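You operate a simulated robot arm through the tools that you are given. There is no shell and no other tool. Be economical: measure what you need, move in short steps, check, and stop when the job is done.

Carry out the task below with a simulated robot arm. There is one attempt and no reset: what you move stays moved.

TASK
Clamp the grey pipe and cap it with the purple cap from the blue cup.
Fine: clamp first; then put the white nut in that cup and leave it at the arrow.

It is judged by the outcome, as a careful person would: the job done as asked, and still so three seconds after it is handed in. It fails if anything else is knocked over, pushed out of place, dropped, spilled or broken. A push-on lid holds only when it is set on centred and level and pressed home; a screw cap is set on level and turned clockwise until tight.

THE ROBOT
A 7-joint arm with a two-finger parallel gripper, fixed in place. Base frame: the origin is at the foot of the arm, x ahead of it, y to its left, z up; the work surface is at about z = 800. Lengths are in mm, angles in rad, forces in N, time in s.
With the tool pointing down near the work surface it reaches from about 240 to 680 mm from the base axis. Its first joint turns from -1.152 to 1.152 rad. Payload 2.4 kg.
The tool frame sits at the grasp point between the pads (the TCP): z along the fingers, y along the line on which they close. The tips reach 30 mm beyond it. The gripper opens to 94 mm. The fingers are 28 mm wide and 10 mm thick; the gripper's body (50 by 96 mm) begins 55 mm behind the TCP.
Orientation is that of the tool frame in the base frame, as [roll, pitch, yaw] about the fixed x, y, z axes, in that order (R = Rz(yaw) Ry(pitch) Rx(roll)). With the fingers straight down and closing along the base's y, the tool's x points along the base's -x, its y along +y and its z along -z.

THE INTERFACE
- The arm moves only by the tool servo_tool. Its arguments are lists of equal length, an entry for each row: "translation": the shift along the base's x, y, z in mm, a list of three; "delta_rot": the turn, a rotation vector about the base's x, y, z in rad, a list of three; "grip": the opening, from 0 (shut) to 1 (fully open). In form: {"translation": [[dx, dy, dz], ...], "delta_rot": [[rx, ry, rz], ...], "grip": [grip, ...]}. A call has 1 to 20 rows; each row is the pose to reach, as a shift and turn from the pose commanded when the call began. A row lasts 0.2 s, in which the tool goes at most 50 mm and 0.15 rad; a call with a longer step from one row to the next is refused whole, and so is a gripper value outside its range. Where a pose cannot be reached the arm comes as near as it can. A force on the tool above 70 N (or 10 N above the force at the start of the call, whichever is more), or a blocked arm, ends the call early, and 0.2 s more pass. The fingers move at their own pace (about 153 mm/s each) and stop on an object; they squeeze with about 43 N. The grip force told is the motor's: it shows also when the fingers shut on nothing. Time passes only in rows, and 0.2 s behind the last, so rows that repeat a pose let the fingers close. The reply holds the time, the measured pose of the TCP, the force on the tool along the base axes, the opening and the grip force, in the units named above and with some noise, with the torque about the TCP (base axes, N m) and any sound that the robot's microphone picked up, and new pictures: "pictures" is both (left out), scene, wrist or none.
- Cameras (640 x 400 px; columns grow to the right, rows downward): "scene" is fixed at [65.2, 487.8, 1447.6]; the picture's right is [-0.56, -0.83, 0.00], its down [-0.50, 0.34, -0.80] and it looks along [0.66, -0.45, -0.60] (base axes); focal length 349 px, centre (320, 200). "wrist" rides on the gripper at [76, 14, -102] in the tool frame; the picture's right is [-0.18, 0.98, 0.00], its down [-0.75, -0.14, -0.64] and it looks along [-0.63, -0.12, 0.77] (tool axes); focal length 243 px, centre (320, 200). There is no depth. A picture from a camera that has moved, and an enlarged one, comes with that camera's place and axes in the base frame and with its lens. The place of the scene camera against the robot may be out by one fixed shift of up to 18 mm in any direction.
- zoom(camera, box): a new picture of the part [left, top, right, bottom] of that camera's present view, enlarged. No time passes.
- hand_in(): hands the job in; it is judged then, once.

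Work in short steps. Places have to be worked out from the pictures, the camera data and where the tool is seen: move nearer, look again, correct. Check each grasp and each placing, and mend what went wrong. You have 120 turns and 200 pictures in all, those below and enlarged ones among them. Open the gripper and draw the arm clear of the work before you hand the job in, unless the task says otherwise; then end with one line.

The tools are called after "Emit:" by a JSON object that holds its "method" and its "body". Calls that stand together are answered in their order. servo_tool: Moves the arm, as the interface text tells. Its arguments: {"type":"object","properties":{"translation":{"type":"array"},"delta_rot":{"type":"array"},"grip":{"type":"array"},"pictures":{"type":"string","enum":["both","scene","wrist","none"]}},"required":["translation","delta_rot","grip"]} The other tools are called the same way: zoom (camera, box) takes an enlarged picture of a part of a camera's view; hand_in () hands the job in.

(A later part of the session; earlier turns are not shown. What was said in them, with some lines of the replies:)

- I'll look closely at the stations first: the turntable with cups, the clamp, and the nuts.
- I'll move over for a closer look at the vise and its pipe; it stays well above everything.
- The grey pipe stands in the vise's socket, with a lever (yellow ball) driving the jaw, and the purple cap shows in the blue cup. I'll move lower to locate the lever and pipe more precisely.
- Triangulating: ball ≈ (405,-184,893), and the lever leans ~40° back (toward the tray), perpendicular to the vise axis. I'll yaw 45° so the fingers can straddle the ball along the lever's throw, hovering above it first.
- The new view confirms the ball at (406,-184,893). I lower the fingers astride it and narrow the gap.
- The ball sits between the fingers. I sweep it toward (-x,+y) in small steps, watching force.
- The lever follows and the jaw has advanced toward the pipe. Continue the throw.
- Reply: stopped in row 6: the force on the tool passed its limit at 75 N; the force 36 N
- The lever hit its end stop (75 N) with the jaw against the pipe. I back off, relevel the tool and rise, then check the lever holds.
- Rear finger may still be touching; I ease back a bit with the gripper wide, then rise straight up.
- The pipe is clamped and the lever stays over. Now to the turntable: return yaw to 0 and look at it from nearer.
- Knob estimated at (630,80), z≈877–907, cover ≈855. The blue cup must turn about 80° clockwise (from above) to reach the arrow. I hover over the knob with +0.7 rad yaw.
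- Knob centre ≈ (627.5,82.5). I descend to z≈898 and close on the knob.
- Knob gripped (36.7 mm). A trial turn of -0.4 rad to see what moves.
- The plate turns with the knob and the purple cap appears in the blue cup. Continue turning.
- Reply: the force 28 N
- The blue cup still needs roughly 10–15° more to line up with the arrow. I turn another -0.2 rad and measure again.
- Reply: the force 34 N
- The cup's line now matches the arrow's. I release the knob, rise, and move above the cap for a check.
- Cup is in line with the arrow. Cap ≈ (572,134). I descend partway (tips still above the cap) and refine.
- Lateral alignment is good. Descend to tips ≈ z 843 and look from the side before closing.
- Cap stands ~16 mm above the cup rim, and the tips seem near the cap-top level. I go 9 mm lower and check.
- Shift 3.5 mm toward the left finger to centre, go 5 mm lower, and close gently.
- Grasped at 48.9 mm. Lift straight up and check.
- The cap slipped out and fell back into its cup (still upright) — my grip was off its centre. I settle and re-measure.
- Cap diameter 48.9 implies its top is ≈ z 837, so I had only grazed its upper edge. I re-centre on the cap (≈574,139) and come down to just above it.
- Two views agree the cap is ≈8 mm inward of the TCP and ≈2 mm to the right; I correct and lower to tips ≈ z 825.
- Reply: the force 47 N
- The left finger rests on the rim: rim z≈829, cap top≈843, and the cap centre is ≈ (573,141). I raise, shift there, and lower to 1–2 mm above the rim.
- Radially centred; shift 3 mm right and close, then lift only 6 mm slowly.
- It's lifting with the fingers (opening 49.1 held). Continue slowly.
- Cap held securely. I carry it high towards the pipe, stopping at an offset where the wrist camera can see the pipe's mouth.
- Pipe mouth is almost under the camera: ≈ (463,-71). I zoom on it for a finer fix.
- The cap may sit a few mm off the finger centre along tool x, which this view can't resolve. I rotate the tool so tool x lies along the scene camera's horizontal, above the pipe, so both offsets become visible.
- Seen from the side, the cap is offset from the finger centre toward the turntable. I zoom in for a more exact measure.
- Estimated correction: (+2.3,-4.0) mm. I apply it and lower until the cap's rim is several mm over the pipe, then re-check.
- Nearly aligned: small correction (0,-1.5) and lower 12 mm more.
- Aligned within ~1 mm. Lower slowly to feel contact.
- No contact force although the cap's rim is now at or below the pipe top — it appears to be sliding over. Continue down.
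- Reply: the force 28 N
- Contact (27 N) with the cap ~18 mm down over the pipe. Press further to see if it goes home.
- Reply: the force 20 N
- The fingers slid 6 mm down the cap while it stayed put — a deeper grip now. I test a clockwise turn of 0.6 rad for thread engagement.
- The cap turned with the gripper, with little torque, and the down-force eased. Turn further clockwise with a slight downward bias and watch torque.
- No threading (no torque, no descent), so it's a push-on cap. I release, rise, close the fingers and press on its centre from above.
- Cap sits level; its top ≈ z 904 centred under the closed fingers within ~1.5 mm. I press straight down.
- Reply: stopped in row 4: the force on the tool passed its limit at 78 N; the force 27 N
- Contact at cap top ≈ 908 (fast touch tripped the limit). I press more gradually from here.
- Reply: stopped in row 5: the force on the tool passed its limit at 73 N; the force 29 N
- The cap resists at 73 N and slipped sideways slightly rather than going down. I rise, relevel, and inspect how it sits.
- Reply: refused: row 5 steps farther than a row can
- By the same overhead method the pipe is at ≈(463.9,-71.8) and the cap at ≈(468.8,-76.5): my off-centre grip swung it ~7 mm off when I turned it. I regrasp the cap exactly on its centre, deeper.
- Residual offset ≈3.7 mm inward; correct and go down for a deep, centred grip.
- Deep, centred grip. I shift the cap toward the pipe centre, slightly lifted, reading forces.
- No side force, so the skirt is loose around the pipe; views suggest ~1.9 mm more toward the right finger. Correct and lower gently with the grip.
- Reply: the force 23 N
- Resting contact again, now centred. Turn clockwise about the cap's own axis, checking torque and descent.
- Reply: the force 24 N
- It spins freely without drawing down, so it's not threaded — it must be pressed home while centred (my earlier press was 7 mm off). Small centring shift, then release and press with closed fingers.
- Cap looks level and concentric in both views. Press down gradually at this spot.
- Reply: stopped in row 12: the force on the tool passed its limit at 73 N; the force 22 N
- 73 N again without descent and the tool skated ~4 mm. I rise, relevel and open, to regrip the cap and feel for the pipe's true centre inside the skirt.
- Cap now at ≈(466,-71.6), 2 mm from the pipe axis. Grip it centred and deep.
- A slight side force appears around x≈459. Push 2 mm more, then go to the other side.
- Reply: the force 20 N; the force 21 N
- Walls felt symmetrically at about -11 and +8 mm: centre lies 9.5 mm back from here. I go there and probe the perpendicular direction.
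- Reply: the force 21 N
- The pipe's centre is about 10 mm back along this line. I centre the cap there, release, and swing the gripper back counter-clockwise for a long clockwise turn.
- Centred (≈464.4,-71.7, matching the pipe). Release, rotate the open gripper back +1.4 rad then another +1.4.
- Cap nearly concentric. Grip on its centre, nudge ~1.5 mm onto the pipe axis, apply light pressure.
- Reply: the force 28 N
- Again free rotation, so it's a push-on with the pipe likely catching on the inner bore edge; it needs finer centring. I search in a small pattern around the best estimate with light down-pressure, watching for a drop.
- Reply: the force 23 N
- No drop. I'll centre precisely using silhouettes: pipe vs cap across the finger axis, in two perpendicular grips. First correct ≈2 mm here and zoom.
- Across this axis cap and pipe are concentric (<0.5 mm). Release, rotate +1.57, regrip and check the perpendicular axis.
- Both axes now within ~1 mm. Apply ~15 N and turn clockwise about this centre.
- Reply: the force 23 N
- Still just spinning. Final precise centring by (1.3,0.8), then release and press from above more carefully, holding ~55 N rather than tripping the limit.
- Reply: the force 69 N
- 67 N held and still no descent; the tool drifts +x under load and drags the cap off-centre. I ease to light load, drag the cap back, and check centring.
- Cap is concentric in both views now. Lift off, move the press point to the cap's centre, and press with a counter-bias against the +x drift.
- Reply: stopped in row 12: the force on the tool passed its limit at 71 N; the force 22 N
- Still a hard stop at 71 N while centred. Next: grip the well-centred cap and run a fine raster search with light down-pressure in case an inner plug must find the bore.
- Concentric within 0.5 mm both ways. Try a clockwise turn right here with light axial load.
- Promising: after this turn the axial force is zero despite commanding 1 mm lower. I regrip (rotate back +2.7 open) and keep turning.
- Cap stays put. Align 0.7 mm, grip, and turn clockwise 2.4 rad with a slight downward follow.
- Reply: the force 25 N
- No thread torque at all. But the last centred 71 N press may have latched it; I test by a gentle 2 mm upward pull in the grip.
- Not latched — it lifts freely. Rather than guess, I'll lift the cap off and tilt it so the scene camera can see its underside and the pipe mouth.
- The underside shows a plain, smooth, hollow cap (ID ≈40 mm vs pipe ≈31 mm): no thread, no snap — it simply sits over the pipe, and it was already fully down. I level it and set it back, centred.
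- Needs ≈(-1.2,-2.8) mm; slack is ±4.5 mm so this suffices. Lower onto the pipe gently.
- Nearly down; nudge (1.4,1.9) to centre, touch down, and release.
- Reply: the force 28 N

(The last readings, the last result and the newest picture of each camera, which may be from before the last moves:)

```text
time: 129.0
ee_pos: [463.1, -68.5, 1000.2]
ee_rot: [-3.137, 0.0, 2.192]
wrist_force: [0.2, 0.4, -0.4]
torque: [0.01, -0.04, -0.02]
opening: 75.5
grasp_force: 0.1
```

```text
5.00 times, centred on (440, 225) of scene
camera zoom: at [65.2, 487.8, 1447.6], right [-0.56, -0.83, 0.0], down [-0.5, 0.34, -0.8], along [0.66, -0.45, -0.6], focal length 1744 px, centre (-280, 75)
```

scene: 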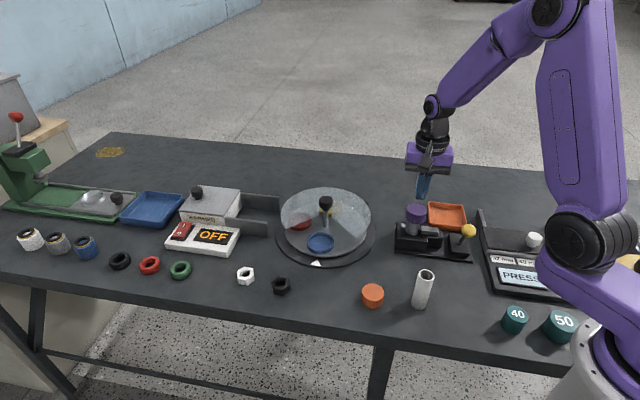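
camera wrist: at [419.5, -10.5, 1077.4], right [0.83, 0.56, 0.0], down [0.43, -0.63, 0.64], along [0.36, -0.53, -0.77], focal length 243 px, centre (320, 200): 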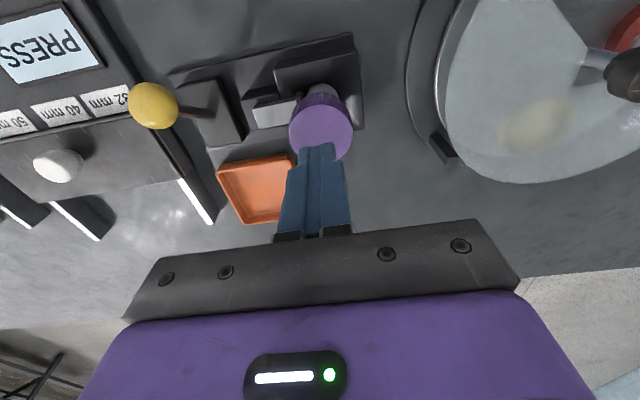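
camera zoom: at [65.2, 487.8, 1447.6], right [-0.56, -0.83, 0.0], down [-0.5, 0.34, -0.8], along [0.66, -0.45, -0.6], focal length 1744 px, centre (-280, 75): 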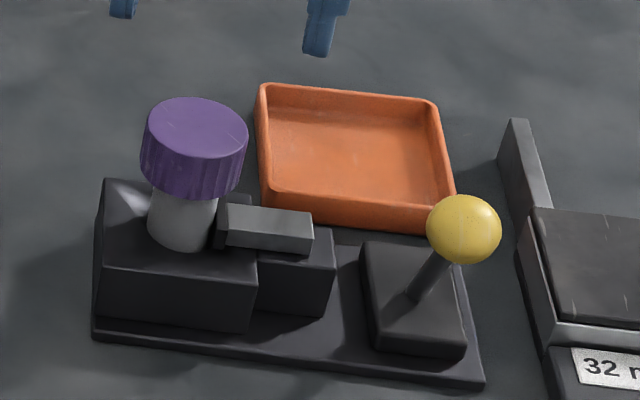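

The grey pipe is clamped and capped level. Now the white nut, ≈(594,327): I move to look at it from the base side.

Emit:
{"method": "servo_tool", "body": {"translation": [[3, 30, 0], [6, 60, 0], [9, 95, 0], [12, 130, 0], [16, 165, 0], [20, 200, 0], [24, 235, 0], [28, 270, 0], [30, 305, 0], [32, 336, 0], [32, 336, -35]], "delta_rot": [[0, 0, 0.14], [0, 0, 0.28], [0, 0, 0.42], [0, 0, 0.56], [0, 0, 0.7], [0, 0, 0.84], [0, 0, 0.98], [0, 0, 1.12], [0, 0, 1.26], [0, 0, 1.4], [0, 0, 1.45]], "grip": [0.8, 0.8, 0.8, 0.8, 0.8, 0.8, 0.8, 0.8, 0.8, 0.8, 0.8], "pictures": "none"}}

Emit:
{"method": "zoom", "body": {"camera": "wrist", "box": [180, 60, 460, 240]}}

```text
time: 131.4
ee_pos: [496.7, 264.5, 963.0]
ee_rot: [-3.138, 0.002, -2.64]
wrist_force: [-0.9, 0.6, -0.1]
torque: [0.03, -0.03, 0.0]
opening: 75.0
grasp_force: 0.1
```

```text
2.22 times, centred on (320, 150) of wrist
camera zoom: at [421.6, 241.6, 1064.9], right [-0.31, 0.95, 0.0], down [0.73, 0.24, 0.64], along [0.61, 0.2, -0.77], focal length 539 px, centre (320, 311)
```

zoom: 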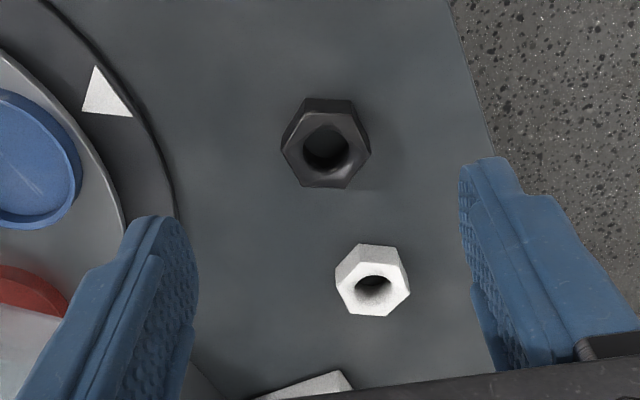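

White nut at ≈(590,330). Its flats' normal lies ≈12° from my closing line, so I rotate +0.215 and hover above it.

Emit:
{"method": "servo_tool", "body": {"translation": [[32, 21, 0], [64, 43, 0], [95, 64, 0], [95, 64, -40], [95, 64, -80], [95, 64, -80]], "delta_rot": [[0, 0, 0.07], [0, 0, 0.14], [0, 0, 0.215], [0, 0, 0.215], [0, 0, 0.215], [0, 0, 0.215]], "grip": [0.8, 0.8, 0.75, 0.7, 0.7, 0.7], "pictures": "none"}}

Emit:
{"method": "zoom", "body": {"camera": "wrist", "box": [220, 80, 420, 220]}}

```text
time: 132.8
ee_pos: [591.7, 328.5, 880.4]
ee_rot: [-3.139, 0.0, -2.425]
wrist_force: [0.0, 0.1, -1.1]
torque: [0.0, 0.04, 0.01]
opening: 65.9
grasp_force: 0.1
```

```text
2.86 times, centred on (320, 150) of wrist
camera zoom: at [523.7, 290.5, 982.6], right [-0.51, 0.86, 0.0], down [0.66, 0.39, 0.64], along [0.56, 0.32, -0.77], focal length 693 px, centre (320, 343)
```

zoom: 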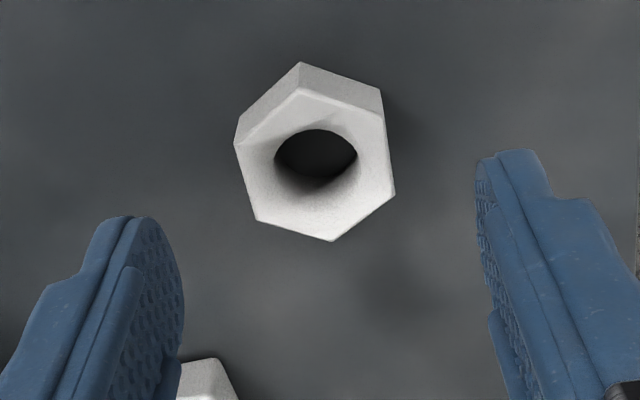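

Flats are now parallel to the fingers; AF ≈36.5 mm, offset ≈1 mm. Descend to the table level and grip.

Emit:
{"method": "servo_tool", "body": {"translation": [[1, -0.5, -20], [1, -0.5, -36], [1, -0.5, -45], [1, -0.5, -45], [1, -0.5, -45], [1, -0.5, -45], [1, -0.5, -45]], "delta_rot": [[0, 0, 0], [0, 0, 0], [0, 0, 0], [0, 0, 0], [0, 0, 0], [0, 0, 0], [0, 0, 0]], "grip": [0.7, 0.7, 0.7, 0.4, 0.25, 0.25, 0.25], "pictures": "none"}}

Emit:
{"method": "zoom", "body": {"camera": "wrist", "box": [220, 80, 420, 220]}}

```text
time: 134.4
ee_pos: [592.8, 329.4, 836.8]
ee_rot: [-3.138, -0.001, -2.425]
wrist_force: [-0.2, -0.2, 0.2]
torque: [0.0, -0.01, -0.02]
opening: 36.7
grasp_force: 43.3
```

```text
2.86 times, centred on (320, 150) of wrist
camera zoom: at [525.2, 290.3, 939.2], right [-0.51, 0.86, 0.0], down [0.66, 0.39, 0.64], along [0.56, 0.32, -0.77], focal length 693 px, centre (320, 343)
```

zoom: 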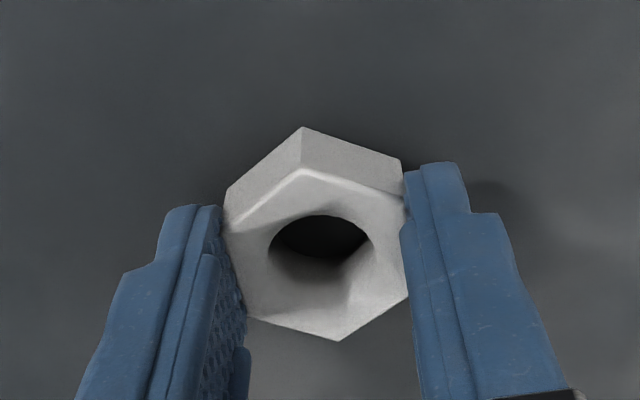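

Gripped at 36.7 mm. To let the nut reach the cup floor without fingers fouling its rim, I regrip 4 mm higher, then lift.

Emit:
{"method": "servo_tool", "body": {"translation": [[0, 0, 0], [0, 0, 4], [0, 0, 4], [0, 0, 4], [0, 0, 4], [0, 0, 8], [0, 0, 14], [0, 0, 24], [0, 0, 45], [0, 0, 75], [0, 0, 100]], "delta_rot": [[0, 0, 0], [0, 0, 0], [0, 0, 0], [0, 0, 0], [0, 0, 0], [0, 0, 0], [0, 0, 0], [0, 0, 0], [0, 0, 0], [0, 0, 0], [0, 0, 0]], "grip": [0.55, 0.55, 0.25, 0.25, 0.25, 0.25, 0.25, 0.25, 0.25, 0.25, 0.25], "pictures": "none"}}

Emit:
{"method": "zoom", "body": {"camera": "wrist", "box": [180, 60, 460, 240]}}

Emit:
{"method": "zoom", "body": {"camera": "scene", "box": [200, 150, 390, 290]}}

```text
time: 136.8
ee_pos: [594.7, 327.0, 940.6]
ee_rot: [-3.139, -0.001, -2.427]
wrist_force: [-0.9, 0.4, -1.3]
torque: [0.0, 0.01, -0.04]
opening: 36.6
grasp_force: 43.2
```

```text
2.22 times, centred on (320, 150) of wrist
camera zoom: at [526.8, 288.9, 1041.7], right [-0.51, 0.86, 0.0], down [0.66, 0.39, 0.64], along [0.56, 0.32, -0.77], focal length 539 px, centre (320, 311)
```

zoom: 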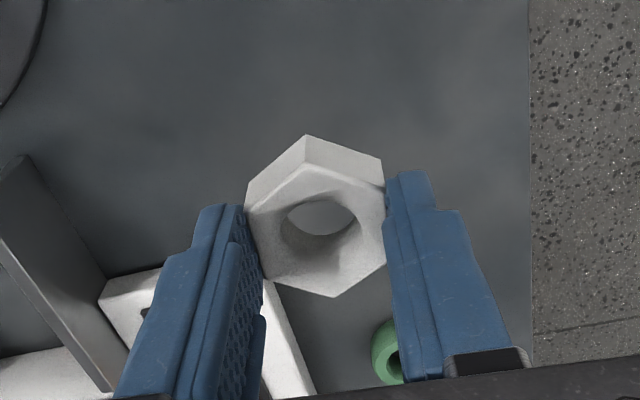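

```text
2.86 times, centred on (295, 220) of scene
camera zoom: at [65.2, 487.8, 1447.6], right [-0.56, -0.83, 0.0], down [-0.5, 0.34, -0.8], along [0.66, -0.45, -0.6], focal length 997 px, centre (391, 143)
```

zoom: 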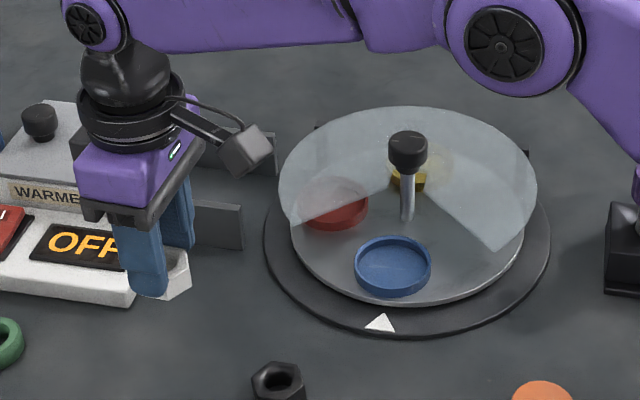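

Nut held. I carry it over to above the blue cup (≈571,135), staying clear of cover and knob.

Emit:
{"method": "servo_tool", "body": {"translation": [[-2, -30, 5], [-5, -65, 5], [-9, -100, 5], [-13, -135, 5], [-18, -165, 5], [-22, -185, 5], [-30, -192, 5], [-30, -192, 5]], "delta_rot": [[0, 0, 0], [0, 0, 0], [0, 0, 0], [0, 0, 0], [0, 0, 0], [0, 0, 0], [0, 0, 0], [0, 0, 0]], "grip": [0.25, 0.25, 0.25, 0.25, 0.25, 0.25, 0.25, 0.25], "pictures": "none"}}

Emit:
{"method": "zoom", "body": {"camera": "wrist", "box": [200, 20, 440, 210]}}

Emit:
{"method": "zoom", "body": {"camera": "scene", "box": [260, 150, 390, 280]}}

```text
time: 138.6
ee_pos: [564.5, 135.4, 944.7]
ee_rot: [-3.139, 0.001, -2.426]
wrist_force: [0.1, 0.0, -0.1]
torque: [0.03, 0.02, -0.02]
opening: 36.6
grasp_force: 43.5
```

```text
2.11 times, centred on (320, 115) of wrist
camera zoom: at [496.3, 96.4, 1045.4], right [-0.51, 0.86, 0.0], down [0.66, 0.39, 0.64], along [0.56, 0.32, -0.77], focal length 511 px, centre (320, 379)
```

zoom: 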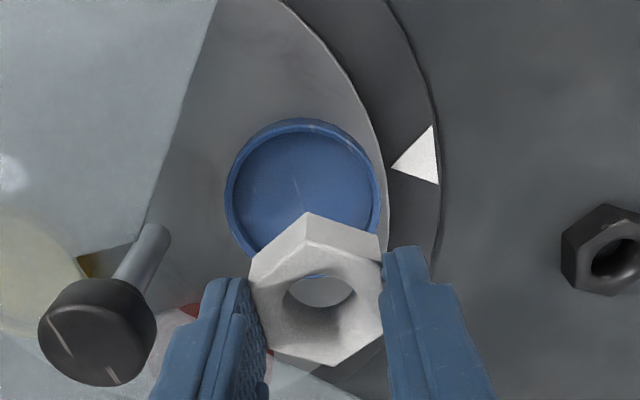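

```text
3.08 times, centred on (325, 215) of scene
camera zoom: at [65.2, 487.8, 1447.6], right [-0.56, -0.83, 0.0], down [-0.5, 0.34, -0.8], along [0.66, -0.45, -0.6], focal length 1073 px, centre (305, 154)
```

zoom: 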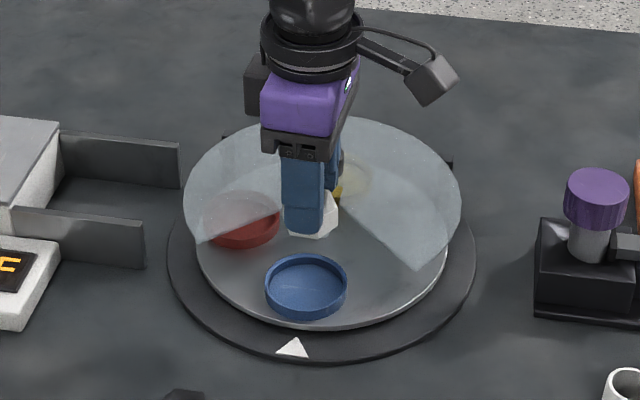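

Cup ≈ (571.6,133.4). Shift there and lower to just above the cup.

Emit:
{"method": "servo_tool", "body": {"translation": [[4, -1, 0], [8.8, -2.4, 0], [8.8, -2.4, -30], [8.8, -2.4, -55], [8.8, -2.4, -70], [8.8, -2.4, -70]], "delta_rot": [[0, 0, 0], [0, 0, 0], [0, 0, 0], [0, 0, 0], [0, 0, 0], [0, 0, 0]], "grip": [0.25, 0.25, 0.25, 0.25, 0.25, 0.25], "pictures": "none"}}

Emit:
{"method": "zoom", "body": {"camera": "scene", "box": [280, 205, 360, 270]}}

Emit:
{"method": "zoom", "body": {"camera": "wrist", "box": [220, 60, 420, 210]}}

```text
time: 140.0
ee_pos: [571.7, 133.8, 872.6]
ee_rot: [-3.138, 0.001, -2.427]
wrist_force: [0.8, 0.5, 0.1]
torque: [0.0, 0.0, -0.02]
opening: 36.6
grasp_force: 42.4
```

```text
6.15 times, centred on (320, 238) of scene
camera zoom: at [65.2, 487.8, 1447.6], right [-0.56, -0.83, 0.0], down [-0.5, 0.34, -0.8], along [0.66, -0.45, -0.6], focal length 2147 px, centre (320, -31)
```

zoom: 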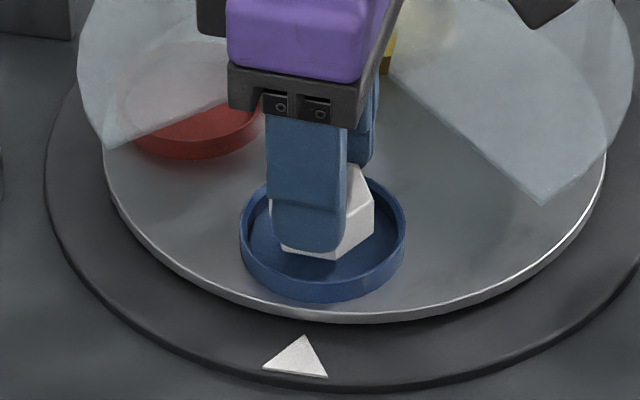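

```text
2.67 times, centred on (320, 135) of wrist
camera zoom: at [504.3, 95.4, 975.2], right [-0.51, 0.86, 0.0], down [0.66, 0.39, 0.64], along [0.56, 0.32, -0.77], focal length 647 px, centre (320, 373)
```

zoom: 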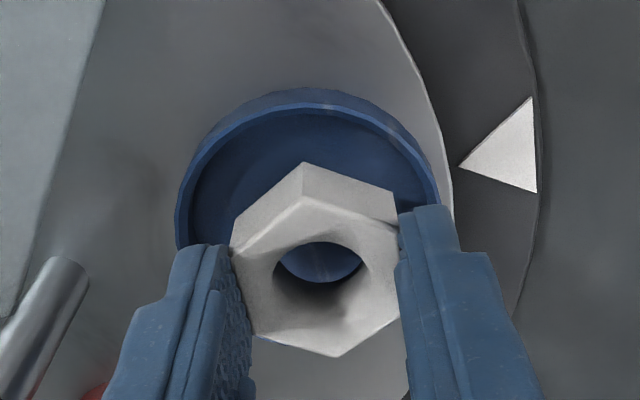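

About 3 mm of correction along the finger line, then lower the nut into the cup.

Emit:
{"method": "servo_tool", "body": {"translation": [[1.8, -2.1, 0], [1.8, -2.1, -4], [1.8, -2.1, -8], [1.8, -2.1, -10], [1.8, -2.1, -11], [1.8, -2.1, -12]], "delta_rot": [[0, 0, 0], [0, 0, 0], [0, 0, 0], [0, 0, 0], [0, 0, 0], [0, 0, 0]], "grip": [0.25, 0.25, 0.25, 0.25, 0.25, 0.25], "pictures": "none"}}

Emit:
{"method": "zoom", "body": {"camera": "scene", "box": [280, 205, 360, 270]}}

Emit:
{"method": "zoom", "body": {"camera": "wrist", "box": [220, 60, 420, 210]}}

```text
time: 141.4
ee_pos: [573.9, 133.6, 860.0]
ee_rot: [-3.139, -0.001, -2.424]
wrist_force: [-0.5, -0.2, 0.0]
torque: [0.02, -0.03, 0.0]
opening: 36.7
grasp_force: 43.4
```

```text
6.15 times, centred on (320, 238) of scene
camera zoom: at [65.2, 487.8, 1447.6], right [-0.56, -0.83, 0.0], down [-0.5, 0.34, -0.8], along [0.66, -0.45, -0.6], focal length 2147 px, centre (320, -31)
```

zoom: 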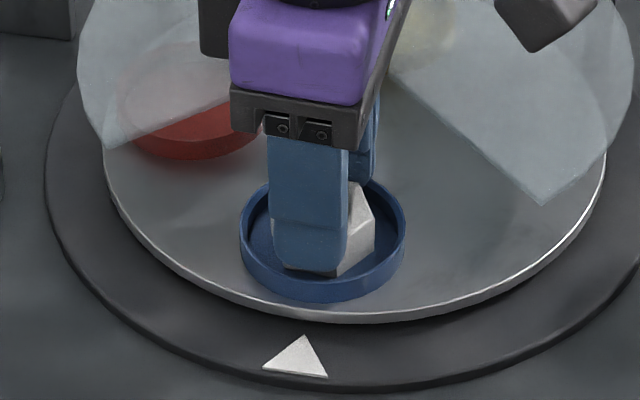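

```text
2.67 times, centred on (320, 135) of wrist
camera zoom: at [506.1, 93.5, 962.7], right [-0.51, 0.86, 0.0], down [0.66, 0.39, 0.64], along [0.56, 0.32, -0.77], focal length 647 px, centre (320, 373)
```

zoom: 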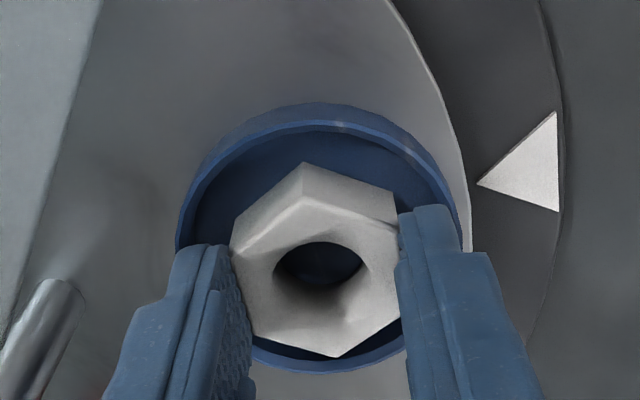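

Well centred. Feel down for the cup floor in small steps.

Emit:
{"method": "servo_tool", "body": {"translation": [[0, 0, -0.8], [0, 0, -1.6], [0, 0, -2.4]], "delta_rot": [[0, 0, 0], [0, 0, 0], [0, 0, 0]], "grip": [0.25, 0.25, 0.25], "pictures": "none"}}

```text
time: 142.2
ee_pos: [573.7, 133.5, 859.3]
ee_rot: [-3.135, 0.005, -2.426]
wrist_force: [1.2, -1.9, 14.2]
torque: [-0.05, 0.08, -0.03]
opening: 36.7
grasp_force: 43.3
```

Light contact (14 N): nut on the cup floor. Ease up 1 mm, open slightly, then rise clear.

Emit:
{"method": "servo_tool", "body": {"translation": [[0, 0, 1.2], [0, 0, 1.2], [0, 0, 1.5], [0, 0, 6], [0, 0, 20], [0, 0, 50], [0, 0, 90]], "delta_rot": [[0, 0, 0], [0, 0, 0], [0, 0, 0], [0, 0, 0], [0, 0, 0], [0, 0, 0], [0, 0, 0]], "grip": [0.25, 0.42, 0.46, 0.5, 0.55, 0.55, 0.55], "pictures": "none"}}

Emit:
{"method": "zoom", "body": {"camera": "scene", "box": [270, 190, 370, 275]}}

Emit:
{"method": "zoom", "body": {"camera": "wrist", "box": [180, 20, 460, 220]}}

```text
time: 143.8
ee_pos: [570.9, 132.9, 950.7]
ee_rot: [-3.139, -0.001, -2.426]
wrist_force: [-0.2, 0.3, -1.0]
torque: [-0.03, -0.03, -0.02]
opening: 51.5
grasp_force: 0.1
```

```text
4.71 times, centred on (320, 232) of scene
camera zoom: at [65.2, 487.8, 1447.6], right [-0.56, -0.83, 0.0], down [-0.5, 0.34, -0.8], along [0.66, -0.45, -0.6], focal length 1642 px, centre (320, 47)
```

zoom: 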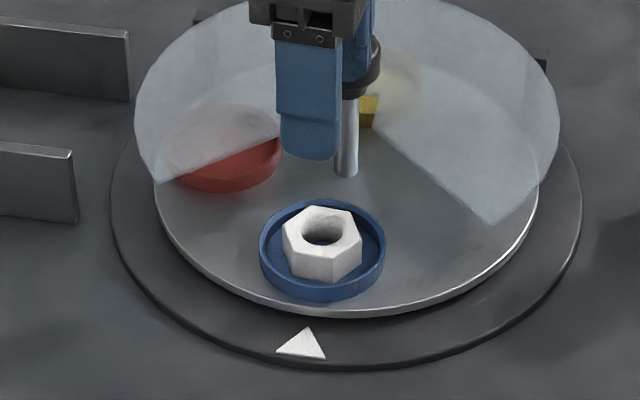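

```text
2.00 times, centred on (320, 120) of wrist
camera zoom: at [502.6, 94.4, 1052.8], right [-0.51, 0.86, 0.0], down [0.66, 0.39, 0.64], along [0.55, 0.32, -0.77], focal length 485 px, centre (320, 360)
```

zoom: 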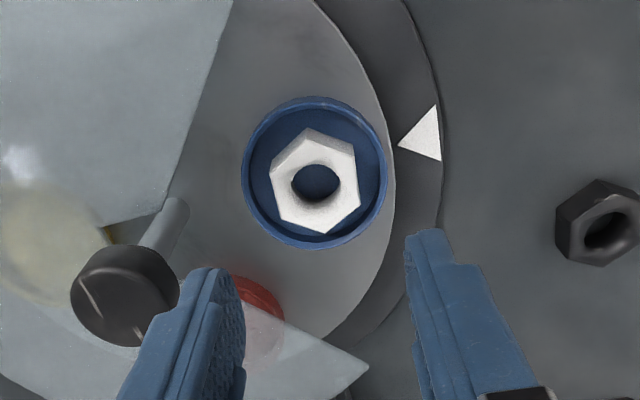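

The nut sits in the blue cup, which lines up with the arrow. I draw the arm clear and take a final look.

Emit:
{"method": "servo_tool", "body": {"translation": [[0, 0, 40], [-20, 0, 80], [-50, 0, 115], [-85, 0, 140], [-120, 0, 150], [-120, 0, 150], [-120, 0, 150]], "delta_rot": [[0, 0, 0], [0, 0, 0], [0, 0, 0], [0, 0, 0], [0, 0, 0], [0, 0, 0], [0, 0, 0]], "grip": [0.7, 1, 1, 1, 1, 1, 1], "pictures": "scene"}}

Emit:
{"method": "zoom", "body": {"camera": "scene", "box": [260, 180, 490, 320]}}

```text
time: 145.4
ee_pos: [452.6, 134.0, 1101.9]
ee_rot: [-3.139, 0.0, -2.426]
wrist_force: [0.0, 0.0, -0.8]
torque: [-0.04, -0.02, 0.02]
opening: 94.2
grasp_force: 0.1
```

scene: 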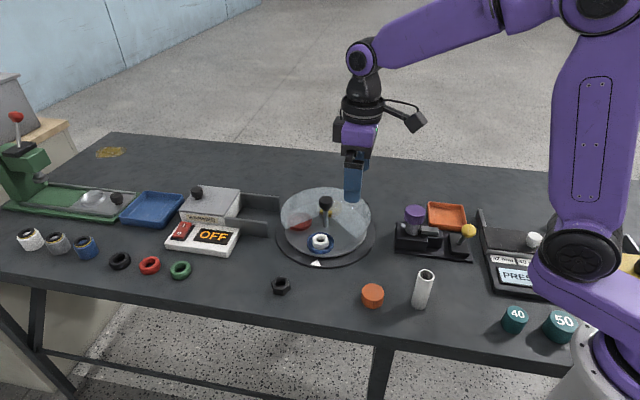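

```text
2.78 times, centred on (375, 250) of scene
camera zoom: at [65.2, 487.8, 1447.6], right [-0.56, -0.83, 0.0], down [-0.5, 0.34, -0.8], along [0.66, -0.45, -0.6], focal length 971 px, centre (167, 61)
```

zoom: 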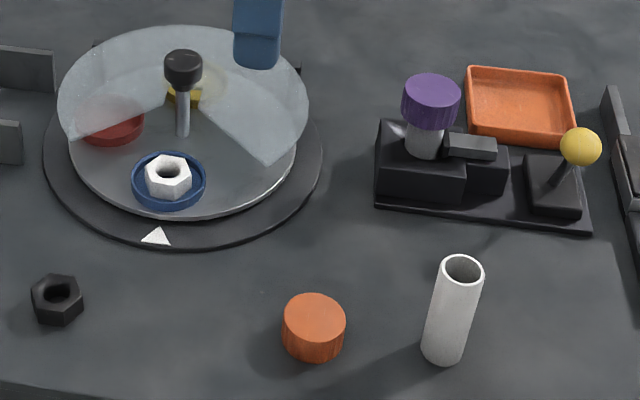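

The pictures show the pipe clamped and capped level, the nut in the blue cup at the arrow, and nothing else disturbed. I hand in.

Emit:
{"method": "hand_in", "body": {}}

```text
The job is handed in.
```

I clamped the grey pipe, set the purple cap on it, and left the blue cup at the arrow with the white nut in it; the cap is a loose fit, so it sits level on the pipe but isn't locked on.
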